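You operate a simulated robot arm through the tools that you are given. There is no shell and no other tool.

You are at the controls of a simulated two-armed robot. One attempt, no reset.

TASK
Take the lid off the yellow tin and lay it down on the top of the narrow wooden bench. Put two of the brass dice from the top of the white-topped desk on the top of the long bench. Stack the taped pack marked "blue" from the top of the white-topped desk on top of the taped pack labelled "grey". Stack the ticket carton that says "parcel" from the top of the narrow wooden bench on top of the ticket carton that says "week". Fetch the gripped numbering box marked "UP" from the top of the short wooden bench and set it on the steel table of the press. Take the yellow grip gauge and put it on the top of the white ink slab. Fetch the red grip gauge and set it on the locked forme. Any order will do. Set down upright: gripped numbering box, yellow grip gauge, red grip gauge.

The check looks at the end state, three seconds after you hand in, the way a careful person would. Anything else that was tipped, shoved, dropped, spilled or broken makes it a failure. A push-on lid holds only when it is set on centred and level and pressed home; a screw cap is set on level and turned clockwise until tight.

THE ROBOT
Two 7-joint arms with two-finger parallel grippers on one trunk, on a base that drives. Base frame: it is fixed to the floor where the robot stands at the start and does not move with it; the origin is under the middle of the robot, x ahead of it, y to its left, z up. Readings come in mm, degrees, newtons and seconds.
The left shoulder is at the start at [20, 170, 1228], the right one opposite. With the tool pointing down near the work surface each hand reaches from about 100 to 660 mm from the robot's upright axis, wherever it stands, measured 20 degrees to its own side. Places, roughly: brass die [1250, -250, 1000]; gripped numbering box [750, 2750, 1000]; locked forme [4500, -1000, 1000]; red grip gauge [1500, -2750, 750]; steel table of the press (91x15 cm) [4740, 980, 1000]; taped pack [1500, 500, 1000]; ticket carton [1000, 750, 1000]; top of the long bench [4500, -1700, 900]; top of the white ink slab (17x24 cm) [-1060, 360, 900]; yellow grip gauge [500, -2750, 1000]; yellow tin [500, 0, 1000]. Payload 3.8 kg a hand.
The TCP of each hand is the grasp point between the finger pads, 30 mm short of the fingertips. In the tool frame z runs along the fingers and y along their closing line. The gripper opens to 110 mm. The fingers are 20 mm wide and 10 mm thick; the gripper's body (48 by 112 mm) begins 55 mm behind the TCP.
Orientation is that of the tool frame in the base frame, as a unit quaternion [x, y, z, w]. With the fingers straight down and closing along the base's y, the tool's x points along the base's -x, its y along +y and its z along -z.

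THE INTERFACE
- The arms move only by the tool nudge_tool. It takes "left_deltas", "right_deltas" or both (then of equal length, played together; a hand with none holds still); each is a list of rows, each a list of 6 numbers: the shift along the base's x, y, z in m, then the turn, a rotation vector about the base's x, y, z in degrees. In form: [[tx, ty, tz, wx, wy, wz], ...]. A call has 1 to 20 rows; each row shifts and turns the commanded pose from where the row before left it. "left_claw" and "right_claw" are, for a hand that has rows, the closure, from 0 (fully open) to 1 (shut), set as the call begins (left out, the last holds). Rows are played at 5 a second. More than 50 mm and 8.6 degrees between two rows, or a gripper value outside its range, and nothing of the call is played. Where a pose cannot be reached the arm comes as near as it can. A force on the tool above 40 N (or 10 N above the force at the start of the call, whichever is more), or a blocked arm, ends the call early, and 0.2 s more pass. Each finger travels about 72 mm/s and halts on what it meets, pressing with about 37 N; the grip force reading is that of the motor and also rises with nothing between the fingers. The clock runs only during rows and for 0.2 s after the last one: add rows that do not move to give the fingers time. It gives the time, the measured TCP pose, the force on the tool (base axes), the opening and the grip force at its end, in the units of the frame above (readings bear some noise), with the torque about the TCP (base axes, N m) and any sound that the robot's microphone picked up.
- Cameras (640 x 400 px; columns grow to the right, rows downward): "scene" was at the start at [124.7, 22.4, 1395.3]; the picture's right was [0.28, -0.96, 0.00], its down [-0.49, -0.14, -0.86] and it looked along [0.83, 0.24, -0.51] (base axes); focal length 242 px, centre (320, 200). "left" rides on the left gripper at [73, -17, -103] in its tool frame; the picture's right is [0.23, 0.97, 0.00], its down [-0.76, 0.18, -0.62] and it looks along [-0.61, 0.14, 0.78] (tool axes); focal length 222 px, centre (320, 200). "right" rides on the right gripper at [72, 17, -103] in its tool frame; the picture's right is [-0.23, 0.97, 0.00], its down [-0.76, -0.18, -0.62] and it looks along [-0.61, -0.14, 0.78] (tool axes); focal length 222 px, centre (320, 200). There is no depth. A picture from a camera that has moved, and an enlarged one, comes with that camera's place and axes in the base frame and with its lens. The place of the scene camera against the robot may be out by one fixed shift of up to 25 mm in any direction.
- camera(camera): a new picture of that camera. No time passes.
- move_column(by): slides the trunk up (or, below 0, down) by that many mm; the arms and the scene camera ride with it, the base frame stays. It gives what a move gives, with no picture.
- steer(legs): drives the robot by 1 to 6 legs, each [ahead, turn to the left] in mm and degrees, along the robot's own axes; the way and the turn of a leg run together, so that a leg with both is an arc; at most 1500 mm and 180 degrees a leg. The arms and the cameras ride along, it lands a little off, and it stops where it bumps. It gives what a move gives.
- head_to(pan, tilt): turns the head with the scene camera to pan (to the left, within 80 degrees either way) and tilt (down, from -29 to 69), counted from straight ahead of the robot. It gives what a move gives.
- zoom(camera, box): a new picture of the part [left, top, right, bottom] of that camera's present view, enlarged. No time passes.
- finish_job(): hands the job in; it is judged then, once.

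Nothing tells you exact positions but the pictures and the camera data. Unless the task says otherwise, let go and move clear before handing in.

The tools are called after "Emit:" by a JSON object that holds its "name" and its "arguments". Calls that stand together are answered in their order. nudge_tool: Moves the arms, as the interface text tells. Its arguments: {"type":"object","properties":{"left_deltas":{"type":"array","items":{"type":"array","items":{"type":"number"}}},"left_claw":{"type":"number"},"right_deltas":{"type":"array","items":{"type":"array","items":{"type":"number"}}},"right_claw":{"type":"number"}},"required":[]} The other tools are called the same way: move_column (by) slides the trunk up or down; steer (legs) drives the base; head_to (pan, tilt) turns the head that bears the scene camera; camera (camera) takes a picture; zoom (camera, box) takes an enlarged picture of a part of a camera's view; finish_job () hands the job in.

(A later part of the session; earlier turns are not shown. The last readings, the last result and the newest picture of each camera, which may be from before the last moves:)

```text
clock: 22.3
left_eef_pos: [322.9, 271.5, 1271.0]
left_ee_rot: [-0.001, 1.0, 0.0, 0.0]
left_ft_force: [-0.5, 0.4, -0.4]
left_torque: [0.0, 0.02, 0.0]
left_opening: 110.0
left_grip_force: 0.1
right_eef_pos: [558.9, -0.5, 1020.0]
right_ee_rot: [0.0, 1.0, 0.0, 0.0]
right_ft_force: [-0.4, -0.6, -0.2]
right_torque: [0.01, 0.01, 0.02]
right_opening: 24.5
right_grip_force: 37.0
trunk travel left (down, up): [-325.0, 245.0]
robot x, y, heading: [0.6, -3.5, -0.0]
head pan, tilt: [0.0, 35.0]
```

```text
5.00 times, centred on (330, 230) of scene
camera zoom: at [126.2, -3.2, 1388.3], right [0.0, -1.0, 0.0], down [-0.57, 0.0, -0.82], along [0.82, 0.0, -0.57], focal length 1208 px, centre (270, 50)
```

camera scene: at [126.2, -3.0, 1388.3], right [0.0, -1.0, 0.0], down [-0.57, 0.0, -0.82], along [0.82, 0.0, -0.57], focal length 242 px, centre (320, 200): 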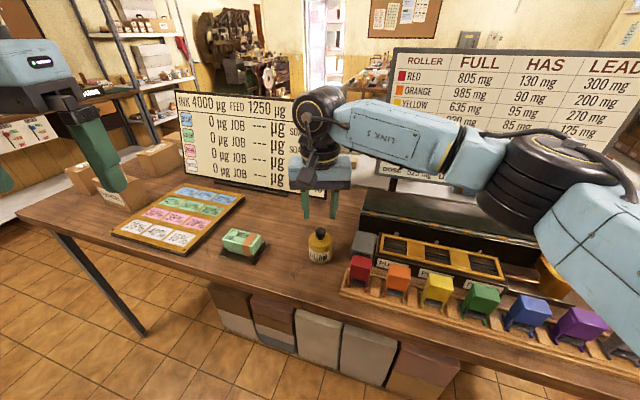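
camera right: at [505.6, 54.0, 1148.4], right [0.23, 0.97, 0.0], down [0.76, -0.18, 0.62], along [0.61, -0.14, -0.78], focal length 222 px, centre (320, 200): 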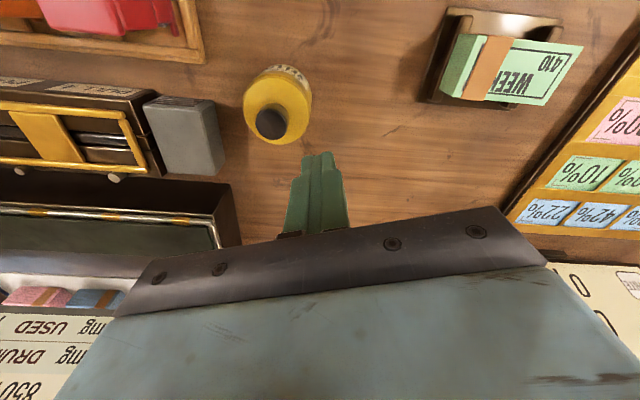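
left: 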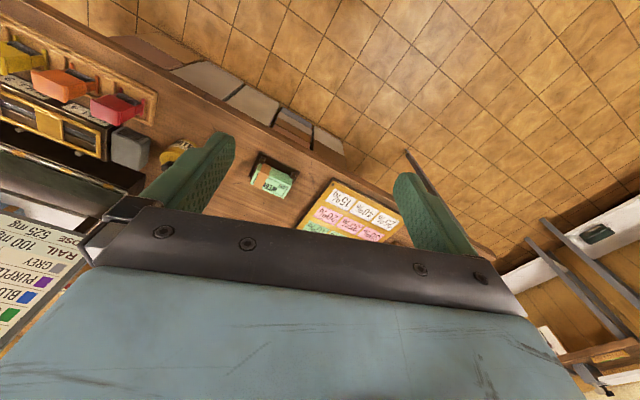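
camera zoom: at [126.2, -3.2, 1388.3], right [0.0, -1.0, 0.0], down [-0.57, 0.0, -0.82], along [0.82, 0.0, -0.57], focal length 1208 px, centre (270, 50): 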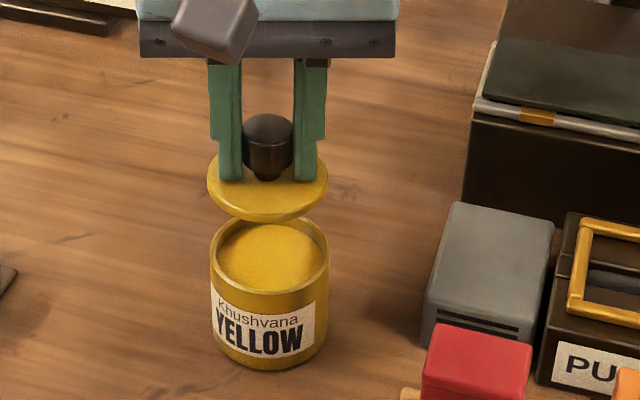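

Lid is securely held and clear. Move to (490, 60) and lower toward the bench.

Emit:
{"name": "nudge_tool", "arguments": {"right_deltas": [[-0.012, 0.01, 0, 0, 0, 0], [-0.012, 0.01, 0, 0, 0, 0], [-0.012, 0.01, 0, 0, 0, 0], [-0.012, 0.01, 0, 0, 0, 0], [-0.012, 0.01, 0, 0, 0, 0], [-0.01, 0.01, 0, 0, 0, 0], [0, 0, -0.01, 0, 0, 0], [0, 0, -0.01, 0, 0, 0], [0, 0, -0.01, 0, 0, 0], [0, 0, -0.01, 0, 0, 0], [0, 0, -0.01, 0, 0, 0], [0, 0, -0.01, 0, 0, 0], [0, 0, -0.01, 0, 0, 0], [0, 0, -0.005, 0, 0, 0], [0, 0, 0, 0, 0, 0]]}}

Emit:
{"name": "camera", "arguments": {"camera": "right"}}

Emit:
{"name": "zoom", "arguments": {"camera": "scene", "box": [240, 190, 380, 300]}}

```text
clock: 25.5
left_eef_pos: [322.2, 271.7, 1269.3]
left_ee_rot: [-0.001, 1.0, 0.0, 0.0]
left_ft_force: [0.7, -0.4, 1.0]
left_torque: [-0.02, 0.02, 0.01]
left_opening: 110.0
left_grip_force: 0.0
right_eef_pos: [489.5, 61.3, 942.9]
right_ee_rot: [0.001, 1.0, 0.0, -0.001]
right_ft_force: [-0.2, 0.4, 0.3]
right_torque: [-0.02, 0.01, 0.01]
right_opening: 24.6
right_grip_force: 37.3
trunk travel left (down, up): [-325.0, 245.0]
robot x, y, heading: [-3.9, -1.2, 0.1]
head pan, tilt: [0.0, 35.0]
```

```text
taken
camera right: at [416.8, 78.7, 1047.5], right [0.23, 0.97, 0.0], down [0.76, -0.18, 0.62], along [0.61, -0.14, -0.78], focal length 222 px, centre (320, 200)
```

right: 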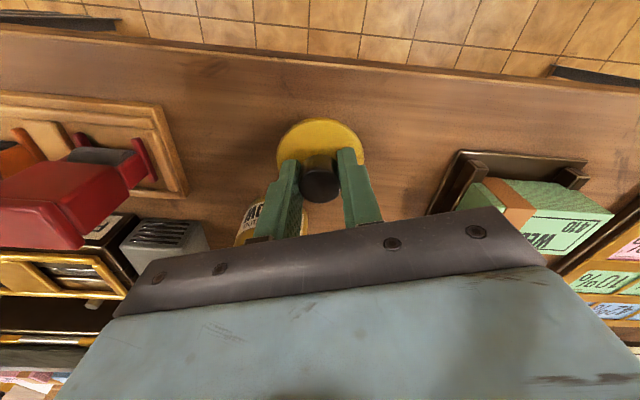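

```text
3.64 times, centred on (310, 245) of scene
camera zoom: at [126.2, -3.2, 1388.3], right [0.0, -1.0, 0.0], down [-0.57, 0.0, -0.82], along [0.82, 0.0, -0.57], focal length 878 px, centre (356, 36)
```

zoom: 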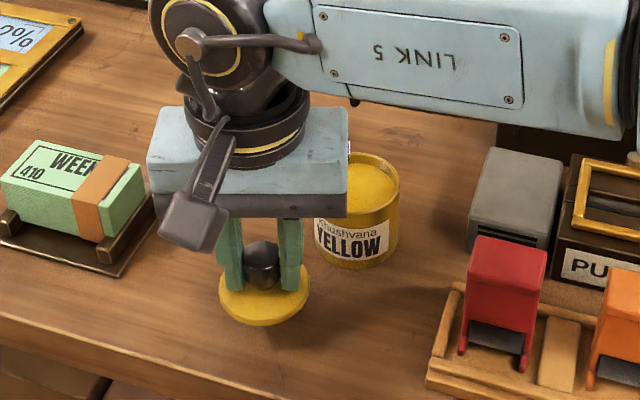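

Clear spot below. Lower in small steps until contact.

Emit:
{"name": "nudge_tool", "arguments": {"right_deltas": [[0, 0, -0.004, 0, 0, 0], [0, 0, -0.004, 0, 0, 0], [0, 0, -0.004, 0, 0, 0], [0, 0, 0, 0, 0, 0]]}}

Emit:
{"name": "nudge_tool", "arguments": {"right_deltas": [[0, 0, -0.002, 0, 0, 0], [0, 0, -0.002, 0, 0, 0], [0, 0, 0, 0, 0, 0]]}}

Emit:
{"name": "zoom", "arguments": {"camera": "scene", "box": [240, 190, 380, 300]}}

```text
clock: 26.5
left_eef_pos: [322.9, 272.8, 1270.9]
left_ee_rot: [0.0, 1.0, 0.0, 0.0]
left_ft_force: [-0.6, 0.7, -0.6]
left_torque: [0.0, -0.01, 0.0]
left_opening: 109.8
left_grip_force: 0.0
right_eef_pos: [489.3, 60.2, 933.7]
right_ee_rot: [0.001, 1.0, 0.0, 0.001]
right_ft_force: [0.1, 1.0, -0.9]
right_torque: [0.0, 0.0, 0.0]
right_opening: 24.2
right_grip_force: 37.0
trunk travel left (down, up): [-325.0, 245.0]
robot x, y, heading: [-0.9, -0.4, -0.2]
head pan, tilt: [0.0, 35.0]
```

```text
clock: 27.3
left_eef_pos: [323.4, 272.7, 1270.3]
left_ee_rot: [0.0, 1.0, 0.0, -0.001]
left_ft_force: [0.0, -0.4, -1.3]
left_torque: [0.01, 0.01, 0.0]
left_opening: 110.1
left_grip_force: 0.1
right_eef_pos: [488.5, 60.2, 928.5]
right_ee_rot: [0.001, 1.0, 0.0, 0.0]
right_ft_force: [-0.3, 0.1, -0.2]
right_torque: [-0.01, 0.02, -0.02]
right_opening: 24.1
right_grip_force: 37.2
trunk travel left (down, up): [-325.0, 245.0]
robot x, y, heading: [-2.1, -2.5, -0.2]
head pan, tilt: [0.0, 35.0]
```

```text
3.64 times, centred on (310, 245) of scene
camera zoom: at [126.2, -3.2, 1388.3], right [0.0, -1.0, 0.0], down [-0.57, 0.0, -0.82], along [0.82, 0.0, -0.57], focal length 878 px, centre (356, 36)
```

zoom: 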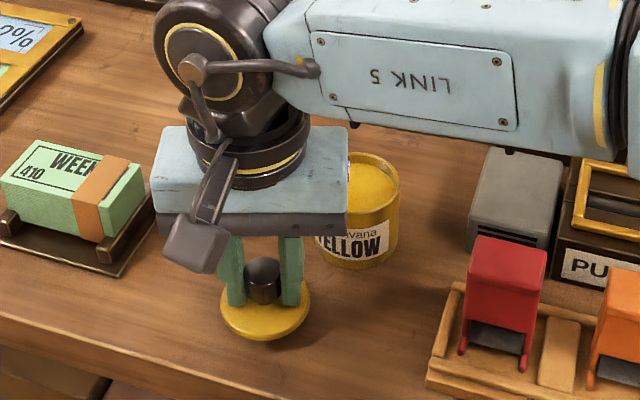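

Emit:
{"name": "nudge_tool", "arguments": {"right_deltas": [[0, 0, -0.002, 0, 0, 0], [0, 0, -0.002, 0, 0, 0], [0, 0, -0.001, 0, 0, 0], [0, 0, 0, 0, 0, 0]]}}

Emit:
{"name": "nudge_tool", "arguments": {"right_deltas": [[0, 0, -0.002, 0, 0, 0], [0, 0, -0.001, 0, 0, 0], [0, 0, 0, 0, 0, 0]]}}

Emit:
{"name": "zoom", "arguments": {"camera": "scene", "box": [240, 190, 380, 300]}}

```text
clock: 28.3
left_eef_pos: [322.7, 271.6, 1271.5]
left_ee_rot: [-0.001, 1.0, 0.0, 0.0]
left_ft_force: [-0.3, 0.7, 0.1]
left_torque: [-0.01, 0.04, -0.01]
left_opening: 110.0
left_grip_force: 0.2
right_eef_pos: [488.8, 60.6, 923.4]
right_ee_rot: [0.002, 1.0, 0.0, 0.001]
right_ft_force: [0.2, -0.7, -0.5]
right_torque: [0.01, 0.0, -0.02]
right_opening: 24.5
right_grip_force: 36.6
trunk travel left (down, up): [-325.0, 245.0]
robot x, y, heading: [3.0, 0.5, -0.1]
head pan, tilt: [0.0, 35.0]
```

```text
clock: 29.1
left_eef_pos: [323.6, 271.5, 1270.9]
left_ee_rot: [-0.002, 1.0, -0.001, -0.001]
left_ft_force: [-0.5, 0.3, 0.2]
left_torque: [0.01, 0.0, 0.0]
left_opening: 110.1
left_grip_force: 0.2
right_eef_pos: [488.7, 61.4, 920.6]
right_ee_rot: [0.0, 1.0, 0.0, 0.0]
right_ft_force: [-0.3, 0.6, -0.3]
right_torque: [0.03, -0.01, -0.02]
right_opening: 24.7
right_grip_force: 36.6
trunk travel left (down, up): [-325.0, 245.0]
robot x, y, heading: [1.5, -1.5, -0.2]
head pan, tilt: [0.0, 35.0]
```

```text
3.64 times, centred on (310, 245) of scene
camera zoom: at [126.2, -3.2, 1388.3], right [0.0, -1.0, 0.0], down [-0.57, 0.0, -0.82], along [0.82, 0.0, -0.57], focal length 878 px, centre (356, 36)
```

zoom: 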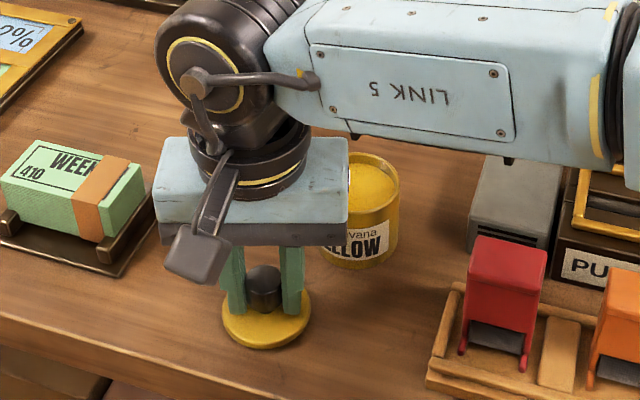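

Still no contact; continue lowering.

Emit:
{"name": "nudge_tool", "arguments": {"right_deltas": [[0, 0, -0.0015, 0, 0, 0], [0, 0, -0.0015, 0, 0, 0], [0, 0, 0, 0, 0, 0]]}}

Emit:
{"name": "nudge_tool", "arguments": {"right_deltas": [[0, 0, -0.0015, 0, 0, 0], [0, 0, -0.0015, 0, 0, 0], [0, 0, 0, 0, 0, 0]]}}

Emit:
{"name": "zoom", "arguments": {"camera": "scene", "box": [260, 220, 350, 290]}}

```text
clock: 29.9
left_eef_pos: [323.1, 271.4, 1271.0]
left_ee_rot: [-0.001, 1.0, 0.0, 0.001]
left_ft_force: [0.2, 0.3, 0.4]
left_torque: [0.01, -0.02, -0.02]
left_opening: 109.9
left_grip_force: 0.0
right_eef_pos: [490.4, 61.3, 917.6]
right_ee_rot: [0.001, 1.0, 0.0, -0.001]
right_ft_force: [0.1, 0.5, -0.5]
right_torque: [-0.01, 0.0, -0.01]
right_opening: 24.4
right_grip_force: 37.2
trunk travel left (down, up): [-325.0, 245.0]
robot x, y, heading: [1.5, 1.1, -0.0]
head pan, tilt: [0.0, 35.0]
```

```text
clock: 30.7
left_eef_pos: [322.0, 271.3, 1271.0]
left_ee_rot: [0.0, 1.0, 0.0, 0.001]
left_ft_force: [-0.1, -0.4, -0.3]
left_torque: [0.01, 0.02, 0.01]
left_opening: 109.9
left_grip_force: 0.2
right_eef_pos: [489.2, 60.0, 916.4]
right_ee_rot: [0.0, 1.0, 0.001, 0.001]
right_ft_force: [1.1, -0.8, 12.2]
right_torque: [-0.06, 0.04, -0.02]
right_opening: 24.5
right_grip_force: 37.1
trunk travel left (down, up): [-325.0, 245.0]
robot x, y, heading: [1.2, 2.2, 0.2]
head pan, tilt: [0.0, 35.0]
```

```text
5.71 times, centred on (305, 255) of scene
camera zoom: at [125.2, -3.5, 1388.5], right [0.0, -1.0, 0.0], down [-0.57, 0.0, -0.82], along [0.82, 0.0, -0.57], focal length 1380 px, centre (406, -114)
```

zoom: 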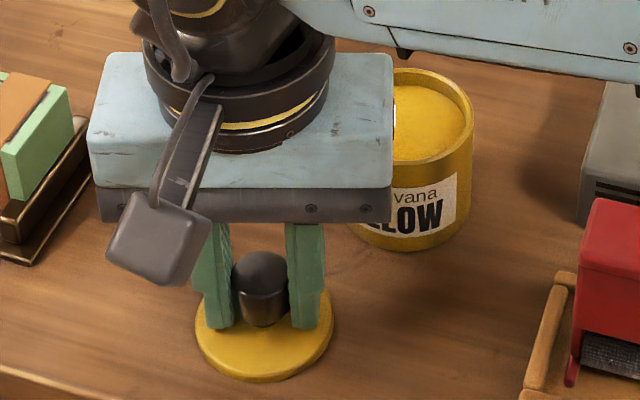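

Contact made: lid rests on the bench. Release and lift straight up.

Emit:
{"name": "nudge_tool", "arguments": {"right_deltas": [[0, 0, 0.0005, 0, 0, 0], [0, 0, 0.0005, 0, 0, 0], [0, 0, 0, 0, 0, 0]], "right_claw": 0.55}}

Emit:
{"name": "nudge_tool", "arguments": {"right_deltas": [[0, 0, 0.01, 0, 0, 0], [0, 0, 0.02, 0, 0, 0], [0, 0, 0.03, 0, 0, 0], [0, 0, 0.04, 0, 0, 0], [0, 0, 0.04, 0, 0, 0], [0, 0, 0.04, 0, 0, 0], [0, 0, 0.04, 0, 0, 0], [0, 0, 0.04, 0, 0, 0]]}}

Emit:
{"name": "camera", "arguments": {"camera": "right"}}

Emit:
{"name": "camera", "arguments": {"camera": "scene"}}

```text
clock: 31.5
left_eef_pos: [322.3, 270.9, 1271.1]
left_ee_rot: [-0.002, 1.0, 0.0, 0.001]
left_ft_force: [0.1, 1.1, -0.2]
left_torque: [0.0, 0.0, -0.01]
left_opening: 110.0
left_grip_force: 0.1
right_eef_pos: [489.3, 61.1, 916.6]
right_ee_rot: [0.001, 1.0, 0.0, 0.0]
right_ft_force: [0.7, 1.4, 9.2]
right_torque: [0.05, -0.03, -0.01]
right_opening: 47.1
right_grip_force: 0.1
trunk travel left (down, up): [-325.0, 245.0]
robot x, y, heading: [-1.0, -3.6, -0.3]
head pan, tilt: [0.0, 35.0]
```

```text
clock: 33.3
left_eef_pos: [322.7, 272.1, 1270.3]
left_ee_rot: [0.0, 1.0, 0.0, 0.002]
left_ft_force: [-1.2, -0.6, 0.5]
left_torque: [0.01, -0.03, -0.01]
left_opening: 109.9
left_grip_force: 0.1
right_eef_pos: [490.6, 60.9, 1176.9]
right_ee_rot: [0.0, 1.0, -0.001, 0.001]
right_ft_force: [0.2, -0.3, 0.7]
right_torque: [0.0, 0.0, -0.01]
right_opening: 49.6
right_grip_force: 0.2
trunk travel left (down, up): [-325.0, 245.0]
robot x, y, heading: [-0.9, 0.2, 0.0]
head pan, tilt: [0.0, 35.0]
```

```text
taken
camera right: at [417.2, 79.6, 1279.9], right [0.23, 0.97, 0.0], down [0.76, -0.18, 0.62], along [0.61, -0.14, -0.78], focal length 222 px, centre (320, 200)
```

right: 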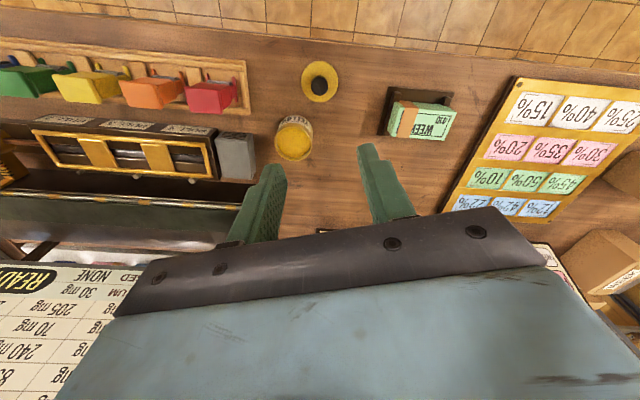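

```text
taken
camera scene: at [125.6, -3.0, 1388.3], right [0.0, -1.0, 0.0], down [-0.57, 0.0, -0.82], along [0.82, 0.0, -0.57], focal length 242 px, centre (320, 200)
```

scene: 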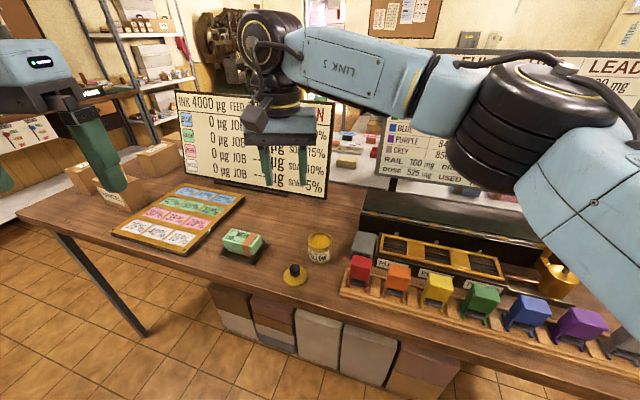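

The lid is safely on the bench and the tin undisturbed. The bench is rotated about 19°; the cartons are near its left end. I'll retract the hands and drive along the bench to the cartons.

Emit:
{"name": "nudge_tool", "arguments": {"right_deltas": [[-0.03, -0.02, 0.02, 0, 0, 0], [-0.03, -0.03, 0.02, 0, 0, 0], [-0.03, -0.03, 0.02, 0, 0, 0], [-0.03, -0.03, 0.02, 0, 0, 0], [-0.03, -0.04, 0.01, 0, 0, 0], [-0.03, -0.04, 0, 0, 0, 0], [-0.03, -0.03, 0, 0, 0, 0]], "left_deltas": [[0, 0, 0, 0, 0, 0], [0, 0, 0, 0, 0, 0], [0, 0, 0, 0, 0, 0], [-0.01, 0, 0, 0, 0, 0], [-0.01, 0, 0, 0, 0, 0], [-0.01, 0, 0, 0, 0, 0], [-0.01, 0, 0, 0, 0, 0]]}}

Emit:
{"name": "steer", "arguments": {"legs": [[0, 71]]}}

Emit:
{"name": "head_to", "arguments": {"pan": 0, "tilt": 30}}

Emit:
{"name": "camera", "arguments": {"camera": "scene"}}

```text
refused: row 5 steps farther than a row can; nothing moved
```

```text
clock: 36.8
left_eef_pos: [-153.9, 393.1, 1271.4]
left_ee_rot: [-0.583, 0.813, 0.0, 0.0]
left_ft_force: [-0.5, -0.3, 0.6]
left_torque: [-0.01, 0.01, 0.02]
left_opening: 110.1
left_grip_force: 0.1
right_eef_pos: [100.1, 484.9, 1175.7]
right_ee_rot: [-0.581, 0.814, 0.0, -0.001]
right_ft_force: [0.8, -0.6, -0.2]
right_torque: [0.05, 0.02, -0.02]
right_opening: 49.6
right_grip_force: 0.2
trunk travel left (down, up): [-325.0, 245.0]
robot x, y, heading: [0.8, 2.2, 71.3]
head pan, tilt: [0.0, 35.0]
```

```text
clock: 37.5
left_eef_pos: [-153.7, 392.9, 1269.6]
left_ee_rot: [-0.582, 0.813, 0.0, 0.0]
left_ft_force: [0.4, -0.8, 0.3]
left_torque: [0.01, 0.0, -0.01]
left_opening: 109.8
left_grip_force: 0.0
right_eef_pos: [99.9, 484.6, 1176.8]
right_ee_rot: [-0.582, 0.813, 0.0, 0.0]
right_ft_force: [-0.5, 0.2, -0.6]
right_torque: [-0.01, 0.0, -0.03]
right_opening: 49.4
right_grip_force: 0.1
trunk travel left (down, up): [-325.0, 245.0]
robot x, y, heading: [-1.9, 1.6, 71.4]
head pan, tilt: [0.0, 30.0]
```

```text
taken
camera scene: at [53.0, 102.3, 1396.0], right [0.95, -0.32, 0.0], down [-0.16, -0.47, -0.87], along [0.28, 0.82, -0.5], focal length 242 px, centre (320, 200)
```

scene: 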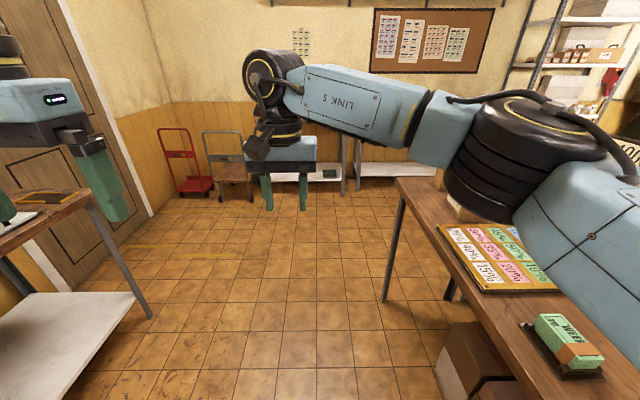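

The turn went fine. Retract the right hand and drive along the bench.

Emit:
{"name": "nudge_tool", "arguments": {"right_deltas": [[0, 0, 0.04, 0, 0, 0], [0, -0.02, 0.04, 0, 0, 0], [0.02, -0.04, 0.01, 0, 0, 0], [0.02, -0.04, 0, 0, 0, 0], [0.02, -0.04, 0, 0, 0, 0], [0.02, -0.04, 0, 0, 0, 0], [0.02, -0.02, 0, 0, 0, 0]]}}

Emit:
{"name": "steer", "arguments": {"legs": [[650, 0]]}}

Emit:
{"name": "head_to", "arguments": {"pan": -50, "tilt": 35}}

Emit:
{"name": "camera", "arguments": {"camera": "scene"}}

```text
clock: 39.1
left_eef_pos: [-152.0, 393.7, 1271.5]
left_ee_rot: [-0.583, 0.813, 0.0, -0.001]
left_ft_force: [-0.4, 0.1, -0.9]
left_torque: [0.01, 0.02, 0.01]
left_opening: 109.8
left_grip_force: 0.0
right_eef_pos: [201.1, 284.5, 1267.8]
right_ee_rot: [-0.581, 0.814, -0.001, 0.0]
right_ft_force: [-0.8, -0.6, -0.8]
right_torque: [-0.02, -0.03, 0.01]
right_opening: 49.5
right_grip_force: 0.0
trunk travel left (down, up): [-325.0, 245.0]
robot x, y, heading: [-3.9, -0.5, 71.1]
head pan, tilt: [0.0, 30.0]
```

```text
clock: 42.7
left_eef_pos: [57.0, 1011.3, 1270.1]
left_ee_rot: [-0.583, 0.812, 0.0, 0.001]
left_ft_force: [0.2, 0.1, -1.0]
left_torque: [0.01, 0.02, 0.0]
left_opening: 109.8
left_grip_force: 0.1
right_eef_pos: [409.6, 903.4, 1265.9]
right_ee_rot: [-0.583, 0.813, 0.0, 0.001]
right_ft_force: [0.5, 0.2, -0.6]
right_torque: [-0.03, -0.01, 0.0]
right_opening: 49.4
right_grip_force: 0.1
trunk travel left (down, up): [-325.0, 245.0]
robot x, y, heading: [206.5, 616.3, 71.3]
head pan, tilt: [0.0, 30.0]
```

```text
clock: 43.9
left_eef_pos: [58.1, 1010.8, 1271.2]
left_ee_rot: [-0.583, 0.812, 0.0, 0.0]
left_ft_force: [-0.3, 0.0, -0.2]
left_torque: [0.01, 0.04, 0.02]
left_opening: 110.0
left_grip_force: 0.1
right_eef_pos: [411.3, 903.4, 1267.4]
right_ee_rot: [-0.583, 0.813, 0.0, 0.0]
right_ft_force: [0.5, 0.0, 0.3]
right_torque: [0.0, -0.01, 0.03]
right_opening: 49.4
right_grip_force: 0.0
trunk travel left (down, up): [-325.0, 245.0]
robot x, y, heading: [209.9, 621.3, 71.2]
head pan, tilt: [-50.0, 35.0]
```

```text
taken
camera scene: at [316.2, 667.2, 1388.3], right [0.36, -0.93, 0.0], down [-0.53, -0.21, -0.82], along [0.76, 0.3, -0.57], focal length 242 px, centre (320, 200)
```

scene: 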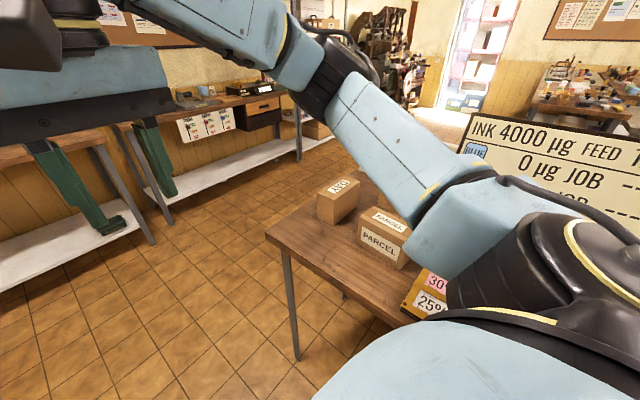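

I see the three cartons near the bench end. Turn to face the bench.

Emit:
{"name": "steer", "arguments": {"legs": [[0, -90]]}}

Emit:
{"name": "head_to", "arguments": {"pan": 20, "tilt": 35}}

Emit:
{"name": "camera", "arguments": {"camera": "scene"}}

Emit:
{"name": "camera", "arguments": {"camera": "left"}}

Emit:
{"name": "camera", "arguments": {"camera": "right"}}

```text
clock: 48.1
left_eef_pos: [603.4, 772.3, 1270.9]
left_ee_rot: [0.162, 0.987, -0.001, 0.001]
left_ft_force: [0.3, -0.2, -0.4]
left_torque: [-0.03, 0.02, 0.02]
left_opening: 110.2
left_grip_force: 0.0
right_eef_pos: [495.8, 419.1, 1268.4]
right_ee_rot: [0.165, 0.986, 0.0, 0.0]
right_ft_force: [-0.5, 0.3, -0.6]
right_torque: [0.01, -0.01, -0.01]
right_opening: 49.7
right_grip_force: 0.1
trunk travel left (down, up): [-325.0, 245.0]
robot x, y, heading: [209.9, 621.6, -18.9]
head pan, tilt: [-50.0, 35.0]
```

```text
clock: 49.5
left_eef_pos: [603.3, 771.5, 1271.4]
left_ee_rot: [0.163, 0.987, 0.0, 0.001]
left_ft_force: [-0.3, 0.8, -0.1]
left_torque: [-0.01, -0.03, 0.01]
left_opening: 110.2
left_grip_force: 0.0
right_eef_pos: [494.1, 418.8, 1266.6]
right_ee_rot: [0.164, 0.986, 0.001, 0.0]
right_ft_force: [-0.9, -0.1, -0.9]
right_torque: [-0.04, -0.03, 0.0]
right_opening: 49.5
right_grip_force: 0.1
trunk travel left (down, up): [-325.0, 245.0]
robot x, y, heading: [207.7, 620.7, -19.0]
head pan, tilt: [20.0, 35.0]
```

```text
taken
camera scene: at [335.3, 610.4, 1388.3], right [0.02, -1.0, 0.0], down [-0.57, -0.01, -0.82], along [0.82, 0.02, -0.57], focal length 242 px, centre (320, 200)
```

scene: 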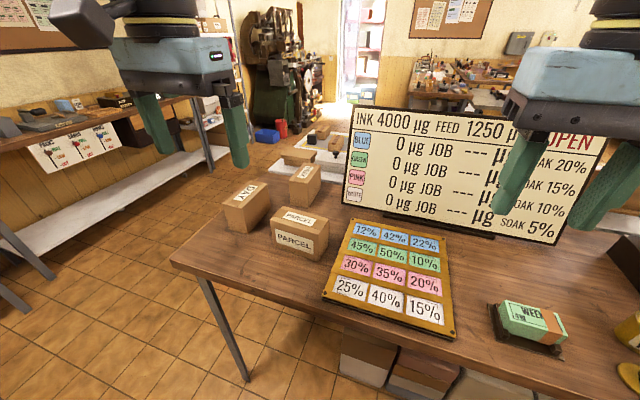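

```text
taken
camera left: at [529.2, 778.0, 1373.8], right [0.1, 1.0, 0.0], down [0.78, -0.08, 0.62], along [0.62, -0.06, -0.78], focal length 222 px, centre (320, 200)
```

left: 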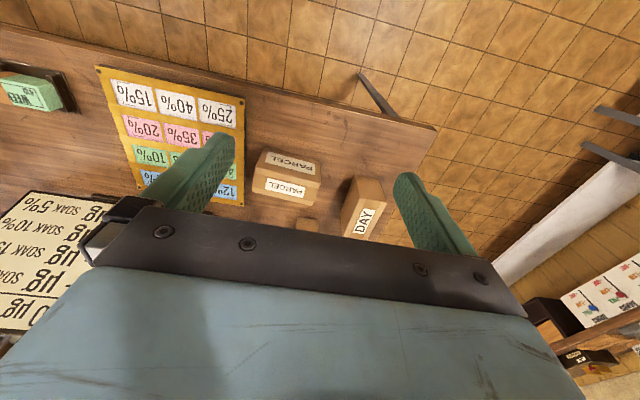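

```text
taken
camera right: at [431.2, 459.1, 1370.1], right [0.53, 0.85, 0.0], down [0.66, -0.41, 0.62], along [0.53, -0.33, -0.78], focal length 222 px, centre (320, 200)
```

right: 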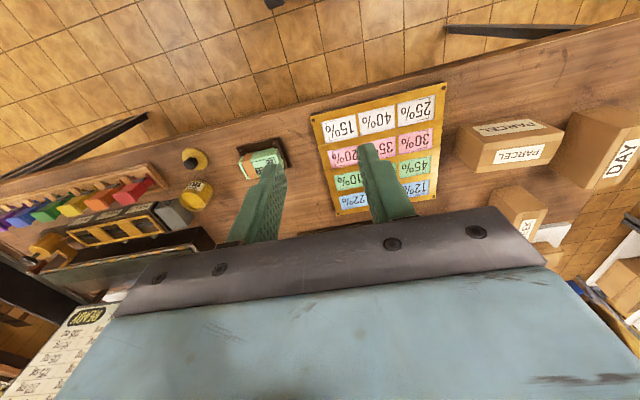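

Emit:
{"name": "zoom", "arguments": {"camera": "scene", "box": [210, 130, 370, 270]}}

Emit:
{"name": "zoom", "arguments": {"camera": "left", "box": [220, 120, 420, 250]}}

Emit:
{"name": "zoom", "arguments": {"camera": "right", "box": [430, 100, 640, 250]}}

```text
2.86 times, centred on (290, 200) of scene
camera zoom: at [335.3, 610.4, 1388.3], right [0.02, -1.0, 0.0], down [-0.57, -0.01, -0.82], along [0.82, 0.02, -0.57], focal length 690 px, centre (406, 200)
```

zoom: 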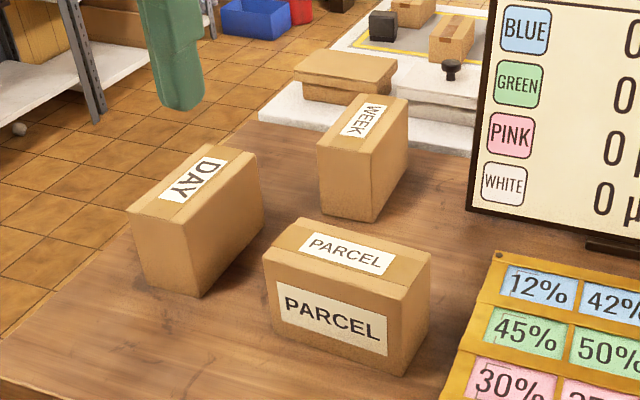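

```text
3.08 times, centred on (320, 185) of left
camera zoom: at [529.2, 778.0, 1373.8], right [0.1, 1.0, 0.0], down [0.78, -0.08, 0.62], along [0.62, -0.06, -0.78], focal length 684 px, centre (320, 246)
```

zoom: 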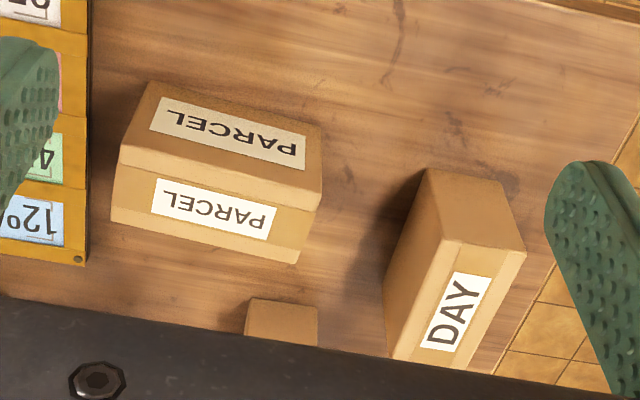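

```text
2.67 times, centred on (535, 175) of right
camera zoom: at [431.2, 459.1, 1370.1], right [0.53, 0.85, 0.0], down [0.66, -0.41, 0.62], along [0.53, -0.33, -0.78], focal length 592 px, centre (-253, 267)
```

zoom: 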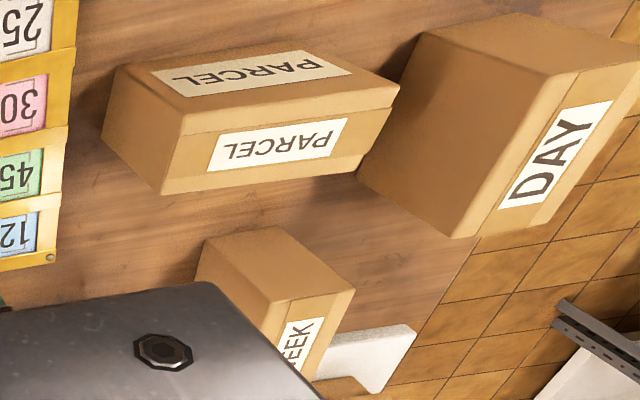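

The parcel carton is about 140×68×94 mm centred near (804, 674) and "WEEK" behind it. I check clearance of my base before driving closer.

Emit:
{"name": "head_to", "arguments": {"pan": 0, "tilt": 69}}

Emit:
{"name": "camera", "arguments": {"camera": "scene"}}

```text
clock: 50.5
left_eef_pos: [604.2, 771.3, 1271.4]
left_ee_rot: [0.162, 0.987, 0.0, 0.0]
left_ft_force: [0.1, -0.2, -0.3]
left_torque: [0.0, 0.0, 0.01]
left_opening: 110.1
left_grip_force: 0.1
right_eef_pos: [494.0, 418.4, 1266.5]
right_ee_rot: [0.164, 0.986, 0.0, 0.001]
right_ft_force: [1.0, 0.0, -0.4]
right_torque: [0.0, 0.03, -0.02]
right_opening: 49.3
right_grip_force: 0.1
trunk travel left (down, up): [-325.0, 245.0]
robot x, y, heading: [211.5, 616.1, -18.6]
head pan, tilt: [0.0, 68.8]
```

```text
taken
camera scene: at [300.3, 590.6, 1344.6], right [-0.32, -0.95, 0.0], down [-0.88, 0.3, -0.36], along [0.34, -0.12, -0.93], focal length 242 px, centre (320, 200)
```

scene: 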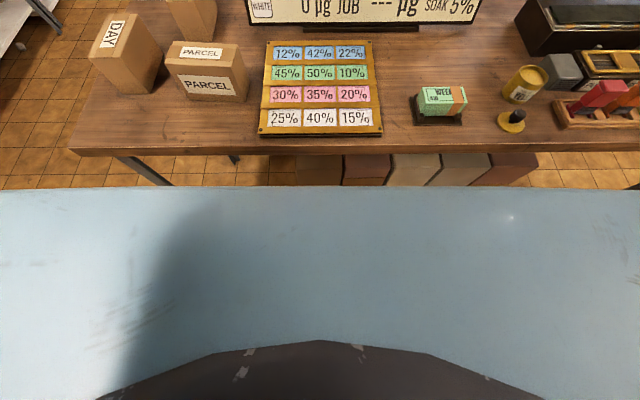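

The body has room; drive forward in small legs.

Emit:
{"name": "steer", "arguments": {"legs": [[60, 0]]}}

Emit:
{"name": "steer", "arguments": {"legs": [[50, 0]]}}

Emit:
{"name": "camera", "arguments": {"camera": "scene"}}

```text
clock: 51.5
left_eef_pos: [661.0, 750.9, 1271.4]
left_ee_rot: [0.163, 0.987, 0.0, 0.001]
left_ft_force: [-0.1, -0.2, -0.1]
left_torque: [-0.01, 0.03, 0.0]
left_opening: 110.0
left_grip_force: 0.1
right_eef_pos: [551.7, 399.1, 1266.8]
right_ee_rot: [0.164, 0.986, 0.0, -0.001]
right_ft_force: [0.4, -0.1, -0.8]
right_torque: [0.0, 0.05, 0.05]
right_opening: 49.4
right_grip_force: 0.0
trunk travel left (down, up): [-325.0, 245.0]
robot x, y, heading: [268.9, 599.7, -19.0]
head pan, tilt: [0.0, 68.8]
```

```text
clock: 52.4
left_eef_pos: [708.9, 735.5, 1270.6]
left_ee_rot: [0.163, 0.987, 0.0, -0.001]
left_ft_force: [0.9, -0.5, 0.3]
left_torque: [-0.01, 0.02, 0.02]
left_opening: 110.0
left_grip_force: 0.1
right_eef_pos: [599.8, 383.0, 1266.1]
right_ee_rot: [0.164, 0.986, 0.001, -0.001]
right_ft_force: [1.0, 0.3, 0.3]
right_torque: [0.01, 0.1, -0.02]
right_opening: 49.6
right_grip_force: 0.1
trunk travel left (down, up): [-325.0, 245.0]
robot x, y, heading: [315.1, 583.9, -18.7]
head pan, tilt: [0.0, 68.8]
```

```text
taken
camera scene: at [405.6, 554.6, 1344.5], right [-0.32, -0.95, 0.0], down [-0.88, 0.3, -0.36], along [0.34, -0.12, -0.93], focal length 242 px, centre (320, 200)
```

scene: 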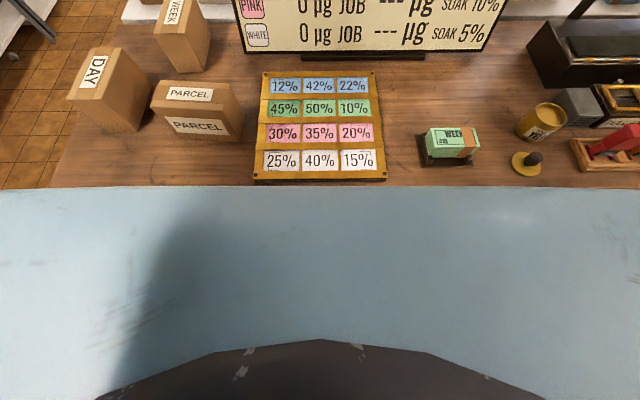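

No bump. Take views of the cartons from the left hand camera.

Emit:
{"name": "head_to", "arguments": {"pan": 30, "tilt": 50}}

Emit:
{"name": "camera", "arguments": {"camera": "left"}}

Emit:
{"name": "camera", "arguments": {"camera": "scene"}}

```text
clock: 53.4
left_eef_pos: [706.2, 735.7, 1270.1]
left_ee_rot: [0.163, 0.987, 0.0, 0.0]
left_ft_force: [-0.1, -0.4, -0.3]
left_torque: [0.0, 0.0, 0.0]
left_opening: 110.0
left_grip_force: 0.1
right_eef_pos: [597.5, 382.8, 1267.1]
right_ee_rot: [0.163, 0.987, 0.0, 0.0]
right_ft_force: [-0.3, 0.4, 0.7]
right_torque: [0.01, -0.02, -0.03]
right_opening: 49.4
right_grip_force: 0.1
trunk travel left (down, up): [-325.0, 245.0]
robot x, y, heading: [314.1, 582.5, -18.9]
head pan, tilt: [30.0, 50.0]
```

```text
taken
camera left: at [633.2, 742.4, 1373.7], right [0.1, 1.0, 0.0], down [0.78, -0.08, 0.62], along [0.62, -0.06, -0.78], focal length 222 px, centre (320, 200)
```

left: 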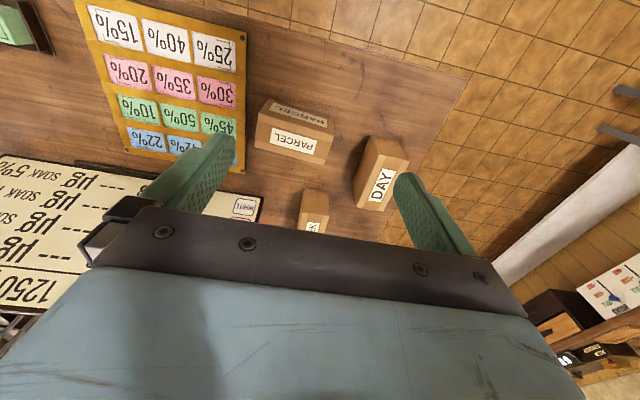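

```text
taken
camera scene: at [426.7, 588.0, 1366.5], right [0.19, -0.98, 0.0], down [-0.75, -0.15, -0.64], along [0.63, 0.12, -0.77], focal length 242 px, centre (320, 200)
```

scene: 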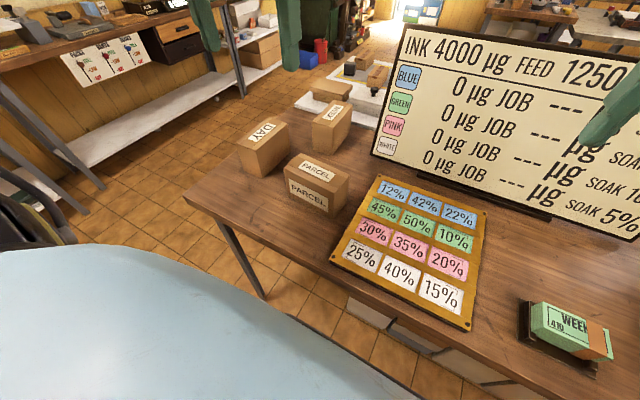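

Emit:
{"name": "nudge_tool", "arguments": {"left_deltas": [[0.04, -0.015, 0, 0, 0, 0], [0.04, -0.015, 0, 0, 0, 0], [0.04, -0.015, 0, 0, 0, 0], [0, 0, 0, 0, 0, 0]]}}

Emit:
{"name": "camera", "arguments": {"camera": "left"}}

Emit:
{"name": "zoom", "arguments": {"camera": "left", "box": [230, 60, 430, 220]}}

```text
clock: 54.4
left_eef_pos: [827.2, 692.7, 1271.5]
left_ee_rot: [0.163, 0.987, 0.0, 0.001]
left_ft_force: [-0.2, -1.1, -1.0]
left_torque: [-0.02, -0.02, 0.02]
left_opening: 110.1
left_grip_force: 0.1
right_eef_pos: [597.6, 384.4, 1268.2]
right_ee_rot: [0.165, 0.986, 0.0, 0.0]
right_ft_force: [-0.5, 0.8, -0.2]
right_torque: [-0.01, -0.01, 0.0]
right_opening: 49.1
right_grip_force: 0.0
trunk travel left (down, up): [-325.0, 245.0]
robot x, y, heading: [315.7, 580.5, -18.7]
head pan, tilt: [30.0, 50.0]
```

```text
taken
camera left: at [752.8, 698.6, 1374.2], right [0.1, 1.0, 0.0], down [0.78, -0.08, 0.62], along [0.62, -0.06, -0.78], focal length 222 px, centre (320, 200)
```

left: 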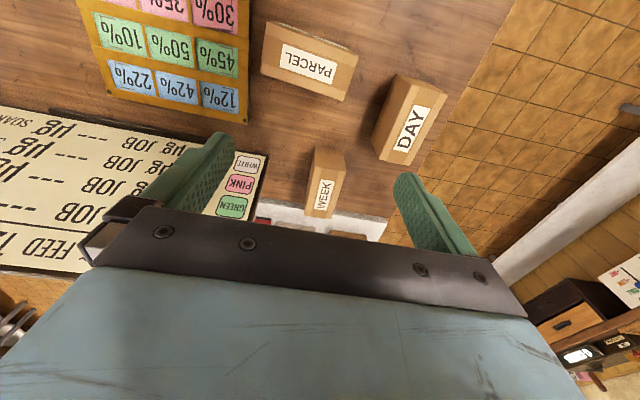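

```text
2.50 times, centred on (330, 140) of left
camera zoom: at [752.8, 698.6, 1374.2], right [0.1, 1.0, 0.0], down [0.78, -0.08, 0.62], along [0.62, -0.06, -0.78], focal length 555 px, centre (295, 350)
```

zoom: 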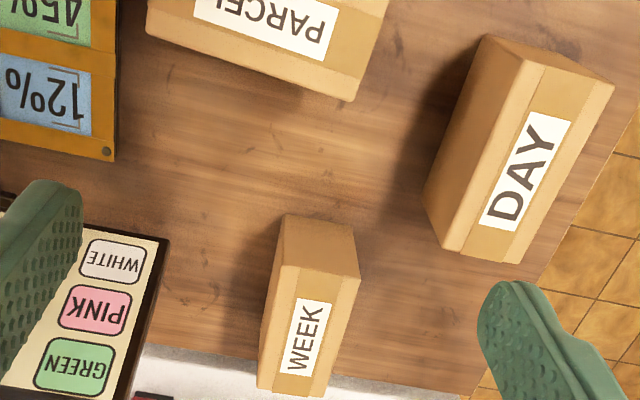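

WEEK is centred near (1058, 676), too far from here, so I'll grasp PARCEL from here and then go round to the bench's left end to stack it. First rotate the left hand so it closes across the parcel's short side.

Emit:
{"name": "nudge_tool", "arguments": {"left_deltas": [[-0.002, -0.002, 0, 0, 0, -8.5], [-0.002, -0.002, 0, 0, 0, -8.5], [-0.002, -0.002, 0, 0, 0, -8.5], [-0.002, -0.002, 0, 0, 0, -8.5], [-0.002, -0.002, 0, 0, 0, -8.5], [-0.002, -0.002, 0, 0, 0, -8.5], [-0.002, -0.002, 0, 0, 0, -8.5], [-0.002, -0.002, 0, 0, 0, -8.5], [-0.002, -0.002, 0, 0, 0, -8.5], [-0.002, -0.0, 0, 0, 0, -8.5], [-0.002, 0, 0, 0, 0, -8.3], [0, 0, 0, 0, 0, 0]], "left_claw": 0}}

Emit:
{"name": "camera", "arguments": {"camera": "left"}}

Emit:
{"name": "camera", "arguments": {"camera": "scene"}}

```text
clock: 57.0
left_eef_pos: [588.3, 621.9, 1290.8]
left_ee_rot: [0.829, 0.56, 0.0, 0.0]
left_ft_force: [-0.8, 0.5, 0.6]
left_torque: [0.0, -0.01, 0.0]
left_opening: 110.1
left_grip_force: 0.1
left hand out of reach, approached as far as the arm can: row 6, 7, 8, 9, 10, 11
right_eef_pos: [598.8, 383.7, 1267.4]
right_ee_rot: [0.165, 0.986, 0.0, 0.0]
right_ft_force: [0.0, 0.1, 0.3]
right_torque: [0.03, -0.01, -0.02]
right_opening: 49.7
right_grip_force: 0.0
trunk travel left (down, up): [-325.0, 245.0]
robot x, y, heading: [312.6, 584.7, -19.1]
head pan, tilt: [30.0, 50.0]
```

```text
taken
camera left: at [599.3, 694.1, 1393.5], right [0.99, -0.15, 0.0], down [-0.12, -0.77, 0.62], along [-0.09, -0.62, -0.78], focal length 222 px, centre (320, 200)
```

left: 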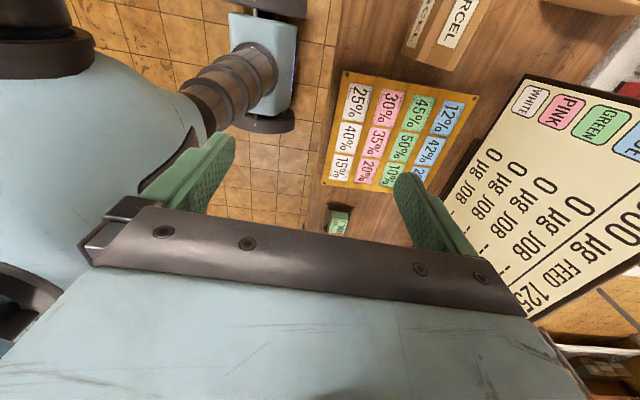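

```text
taken
camera scene: at [426.8, 588.4, 1366.5], right [0.19, -0.98, 0.0], down [-0.75, -0.15, -0.64], along [0.63, 0.12, -0.77], focal length 242 px, centre (320, 200)
```

scene: 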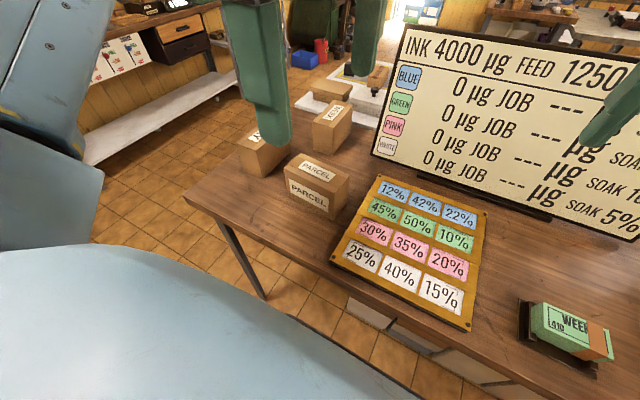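

The wrist turned fully but the hand pulled back. Move it over the parcel at a lower height.

Emit:
{"name": "nudge_tool", "arguments": {"left_deltas": [[0.02, 0.005, -0.04, 0, 0, 0], [0.03, 0.007, -0.03, 0, 0, 0], [0.035, 0.008, -0.03, 0, 0, 0], [0.035, 0.008, -0.03, 0, 0, 0], [0.035, 0.008, -0.03, 0, 0, 0], [0.03, 0.008, -0.02, 0, 0, 0], [0.031, 0.008, 0, 0, 0, 0], [0, 0, 0, 0, 0, 0]]}}

Emit:
{"name": "camera", "arguments": {"camera": "left"}}

Emit:
{"name": "camera", "arguments": {"camera": "scene"}}

```text
clock: 58.8
left_eef_pos: [582.6, 619.6, 1106.3]
left_ee_rot: [0.829, 0.559, 0.001, 0.001]
left_ft_force: [-0.3, -1.0, 0.6]
left_torque: [0.02, -0.01, -0.02]
left_opening: 110.0
left_grip_force: 0.1
left hand out of reach, approached as far as the arm can: row 1, 2, 3, 4, 5, 6, 7
right_eef_pos: [598.9, 383.3, 1266.7]
right_ee_rot: [0.164, 0.986, 0.0, 0.0]
right_ft_force: [0.4, 0.1, -0.1]
right_torque: [-0.01, -0.04, -0.03]
right_opening: 49.4
right_grip_force: 0.0
trunk travel left (down, up): [-325.0, 245.0]
robot x, y, heading: [312.6, 583.1, -18.9]
head pan, tilt: [30.0, 50.0]
```

```text
taken
camera left: at [593.8, 692.1, 1209.8], right [0.99, -0.15, 0.0], down [-0.12, -0.77, 0.62], along [-0.09, -0.62, -0.78], focal length 222 px, centre (320, 200)
```

left: 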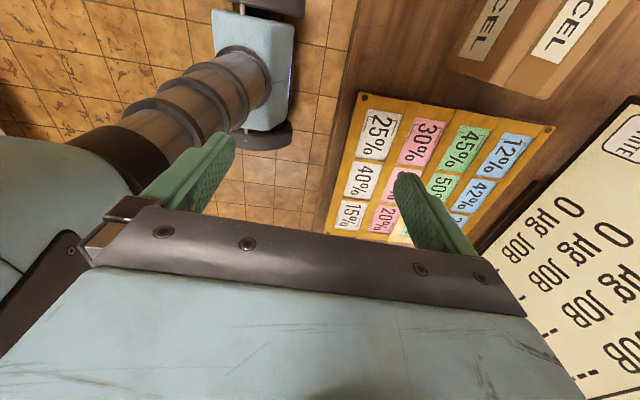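

```text
taken
camera scene: at [426.5, 588.2, 1366.6], right [0.19, -0.98, 0.0], down [-0.75, -0.15, -0.64], along [0.63, 0.12, -0.77], focal length 242 px, centre (320, 200)
```

scene: 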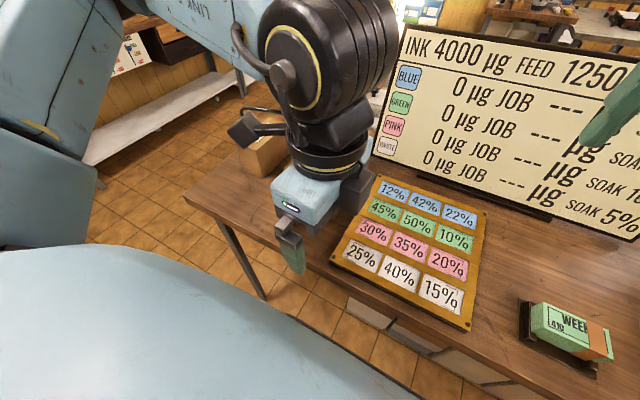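

That wrist direction is limited. I'll raise and rotate the other way (+180° total).

Emit:
{"name": "nudge_tool", "arguments": {"left_deltas": [[0, 0, 0.03, 0, 0, 0], [0, 0, 0.04, 0, 0, 0], [0, 0, 0.04, 0, 0, 8.5], [0, 0, 0.03, 0, 0, 8.5], [0, 0, 0, 0, 0, 8.5], [0, 0, 0, 0, 0, 8.5], [0, 0, 0, 0, 0, 8.5], [0, 0, 0, 0, 0, 8.5], [0, 0, 0, 0, 0, 8.5], [0, 0, 0, 0, 0, 8.5], [0, 0, 0, 0, 0, 8.5], [0, 0, 0, 0, 0, 8.5], [0, 0, 0, 0, 0, 8.5], [0, 0, 0, 0, 0, 0]]}}

Emit:
{"name": "nudge_tool", "arguments": {"left_deltas": [[0.02, 0.01, 0, 0, 0, 8.5], [0.02, 0.01, 0, 0, 0, 8.5], [0.02, 0.01, 0, 0, 0, 8.5], [0.02, 0.01, 0, 0, 0, 8.5], [0.02, 0.01, 0, 0, 0, 8.5], [0.02, 0.01, 0, 0, 0, 8.5], [0.02, 0.01, 0, 0, 0, 8.5], [0.02, 0.01, 0, 0, 0, 8.5], [0.02, 0, 0, 0, 0, 8.5], [0, 0, 0, 0, 0, 8.5], [0, 0, 0, 0, 0, 0]]}}

Emit:
{"name": "camera", "arguments": {"camera": "scene"}}

```text
clock: 61.8
left_eef_pos: [577.5, 619.6, 1245.8]
left_ee_rot: [0.16, 0.987, 0.0, 0.0]
left_ft_force: [0.5, 0.4, -0.1]
left_torque: [-0.02, 0.0, -0.04]
left_opening: 110.2
left_grip_force: 0.0
left hand out of reach, approached as far as the arm can: row 1
right_eef_pos: [598.7, 383.8, 1268.4]
right_ee_rot: [0.165, 0.986, 0.0, 0.0]
right_ft_force: [0.0, 0.0, -0.4]
right_torque: [-0.02, 0.01, 0.02]
right_opening: 49.6
right_grip_force: 0.0
trunk travel left (down, up): [-325.0, 245.0]
robot x, y, heading: [317.4, 583.3, -18.9]
head pan, tilt: [30.0, 50.0]
```

```text
clock: 64.2
left_eef_pos: [758.7, 699.5, 1246.0]
left_ee_rot: [-0.549, 0.836, 0.0, 0.0]
left_ft_force: [-0.4, -0.1, 0.1]
left_torque: [0.0, -0.02, 0.0]
left_opening: 110.1
left_grip_force: 0.0
right_eef_pos: [598.9, 383.0, 1265.8]
right_ee_rot: [0.165, 0.986, 0.001, 0.0]
right_ft_force: [0.2, -0.2, 0.1]
right_torque: [-0.02, 0.0, -0.01]
right_opening: 49.6
right_grip_force: 0.0
trunk travel left (down, up): [-325.0, 245.0]
robot x, y, heading: [313.4, 586.0, -18.7]
head pan, tilt: [30.0, 50.0]
```

```text
taken
camera scene: at [426.8, 588.1, 1366.5], right [0.19, -0.98, 0.0], down [-0.75, -0.15, -0.64], along [0.63, 0.12, -0.77], focal length 242 px, centre (320, 200)
```

scene: 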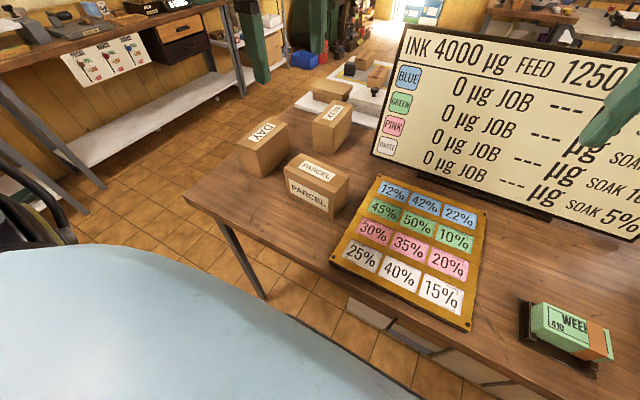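

Positive rotation works. Move above the parcel and take a look.

Emit:
{"name": "nudge_tool", "arguments": {"left_deltas": [[0.02, -0.01, -0.04, 0, 0, 1.4], [0.02, -0.01, -0.04, 0, 0, 0], [0.006, -0.005, -0.04, 0, 0, 0], [0, 0, -0.03, 0, 0, 0], [0, 0, 0, 0, 0, 0]]}}

Emit:
{"name": "camera", "arguments": {"camera": "left"}}

Emit:
{"name": "camera", "arguments": {"camera": "scene"}}

```text
clock: 65.3
left_eef_pos: [804.3, 673.9, 1094.9]
left_ee_rot: [-0.558, 0.83, 0.0, 0.0]
left_ft_force: [0.0, -0.6, -0.9]
left_torque: [-0.01, -0.02, 0.03]
left_opening: 109.8
left_grip_force: 0.1
right_eef_pos: [597.2, 383.0, 1266.7]
right_ee_rot: [0.164, 0.987, 0.0, -0.001]
right_ft_force: [0.2, -0.3, 0.2]
right_torque: [0.02, 0.01, -0.03]
right_opening: 49.3
right_grip_force: 0.0
trunk travel left (down, up): [-325.0, 245.0]
robot x, y, heading: [315.2, 581.8, -19.0]
head pan, tilt: [30.0, 50.0]
```

```text
taken
camera left: at [793.4, 599.0, 1198.6], right [-0.99, 0.16, 0.0], down [0.12, 0.77, 0.62], along [0.1, 0.62, -0.78], focal length 222 px, centre (320, 200)
```

left: 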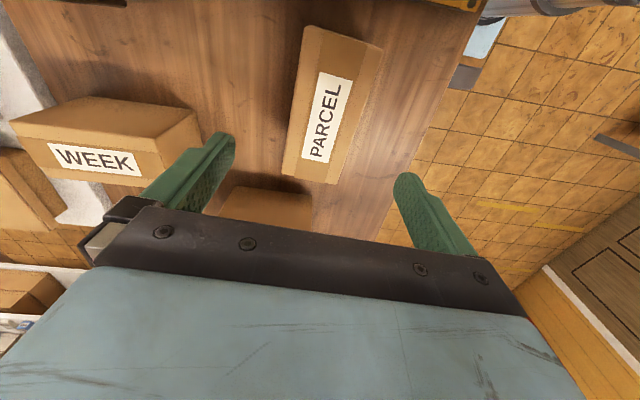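

```text
taken
camera scene: at [426.2, 588.1, 1366.6], right [0.19, -0.98, 0.0], down [-0.75, -0.15, -0.64], along [0.63, 0.12, -0.77], focal length 242 px, centre (320, 200)
```

scene: 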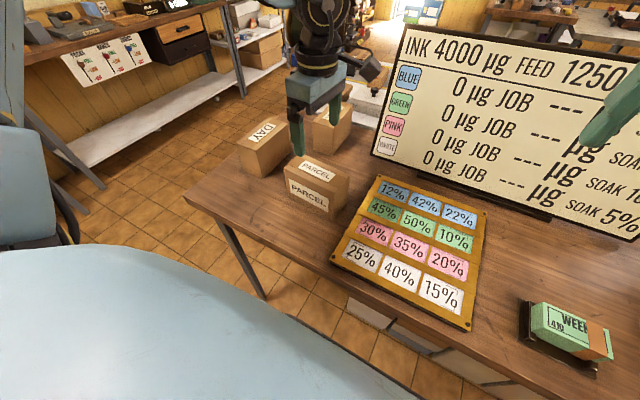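

Emit:
{"name": "zoom", "arguments": {"camera": "left", "box": [260, 10, 400, 200]}}

```text
2.11 times, centred on (330, 105) of left
camera zoom: at [793.4, 599.0, 1198.6], right [-0.99, 0.16, 0.0], down [0.12, 0.77, 0.62], along [0.1, 0.62, -0.78], focal length 468 px, centre (299, 400)
```

zoom: 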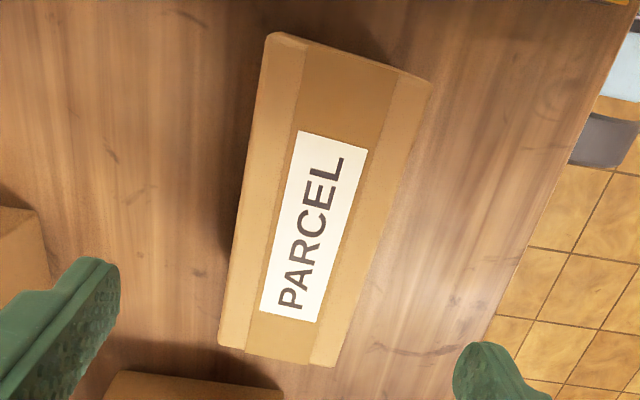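

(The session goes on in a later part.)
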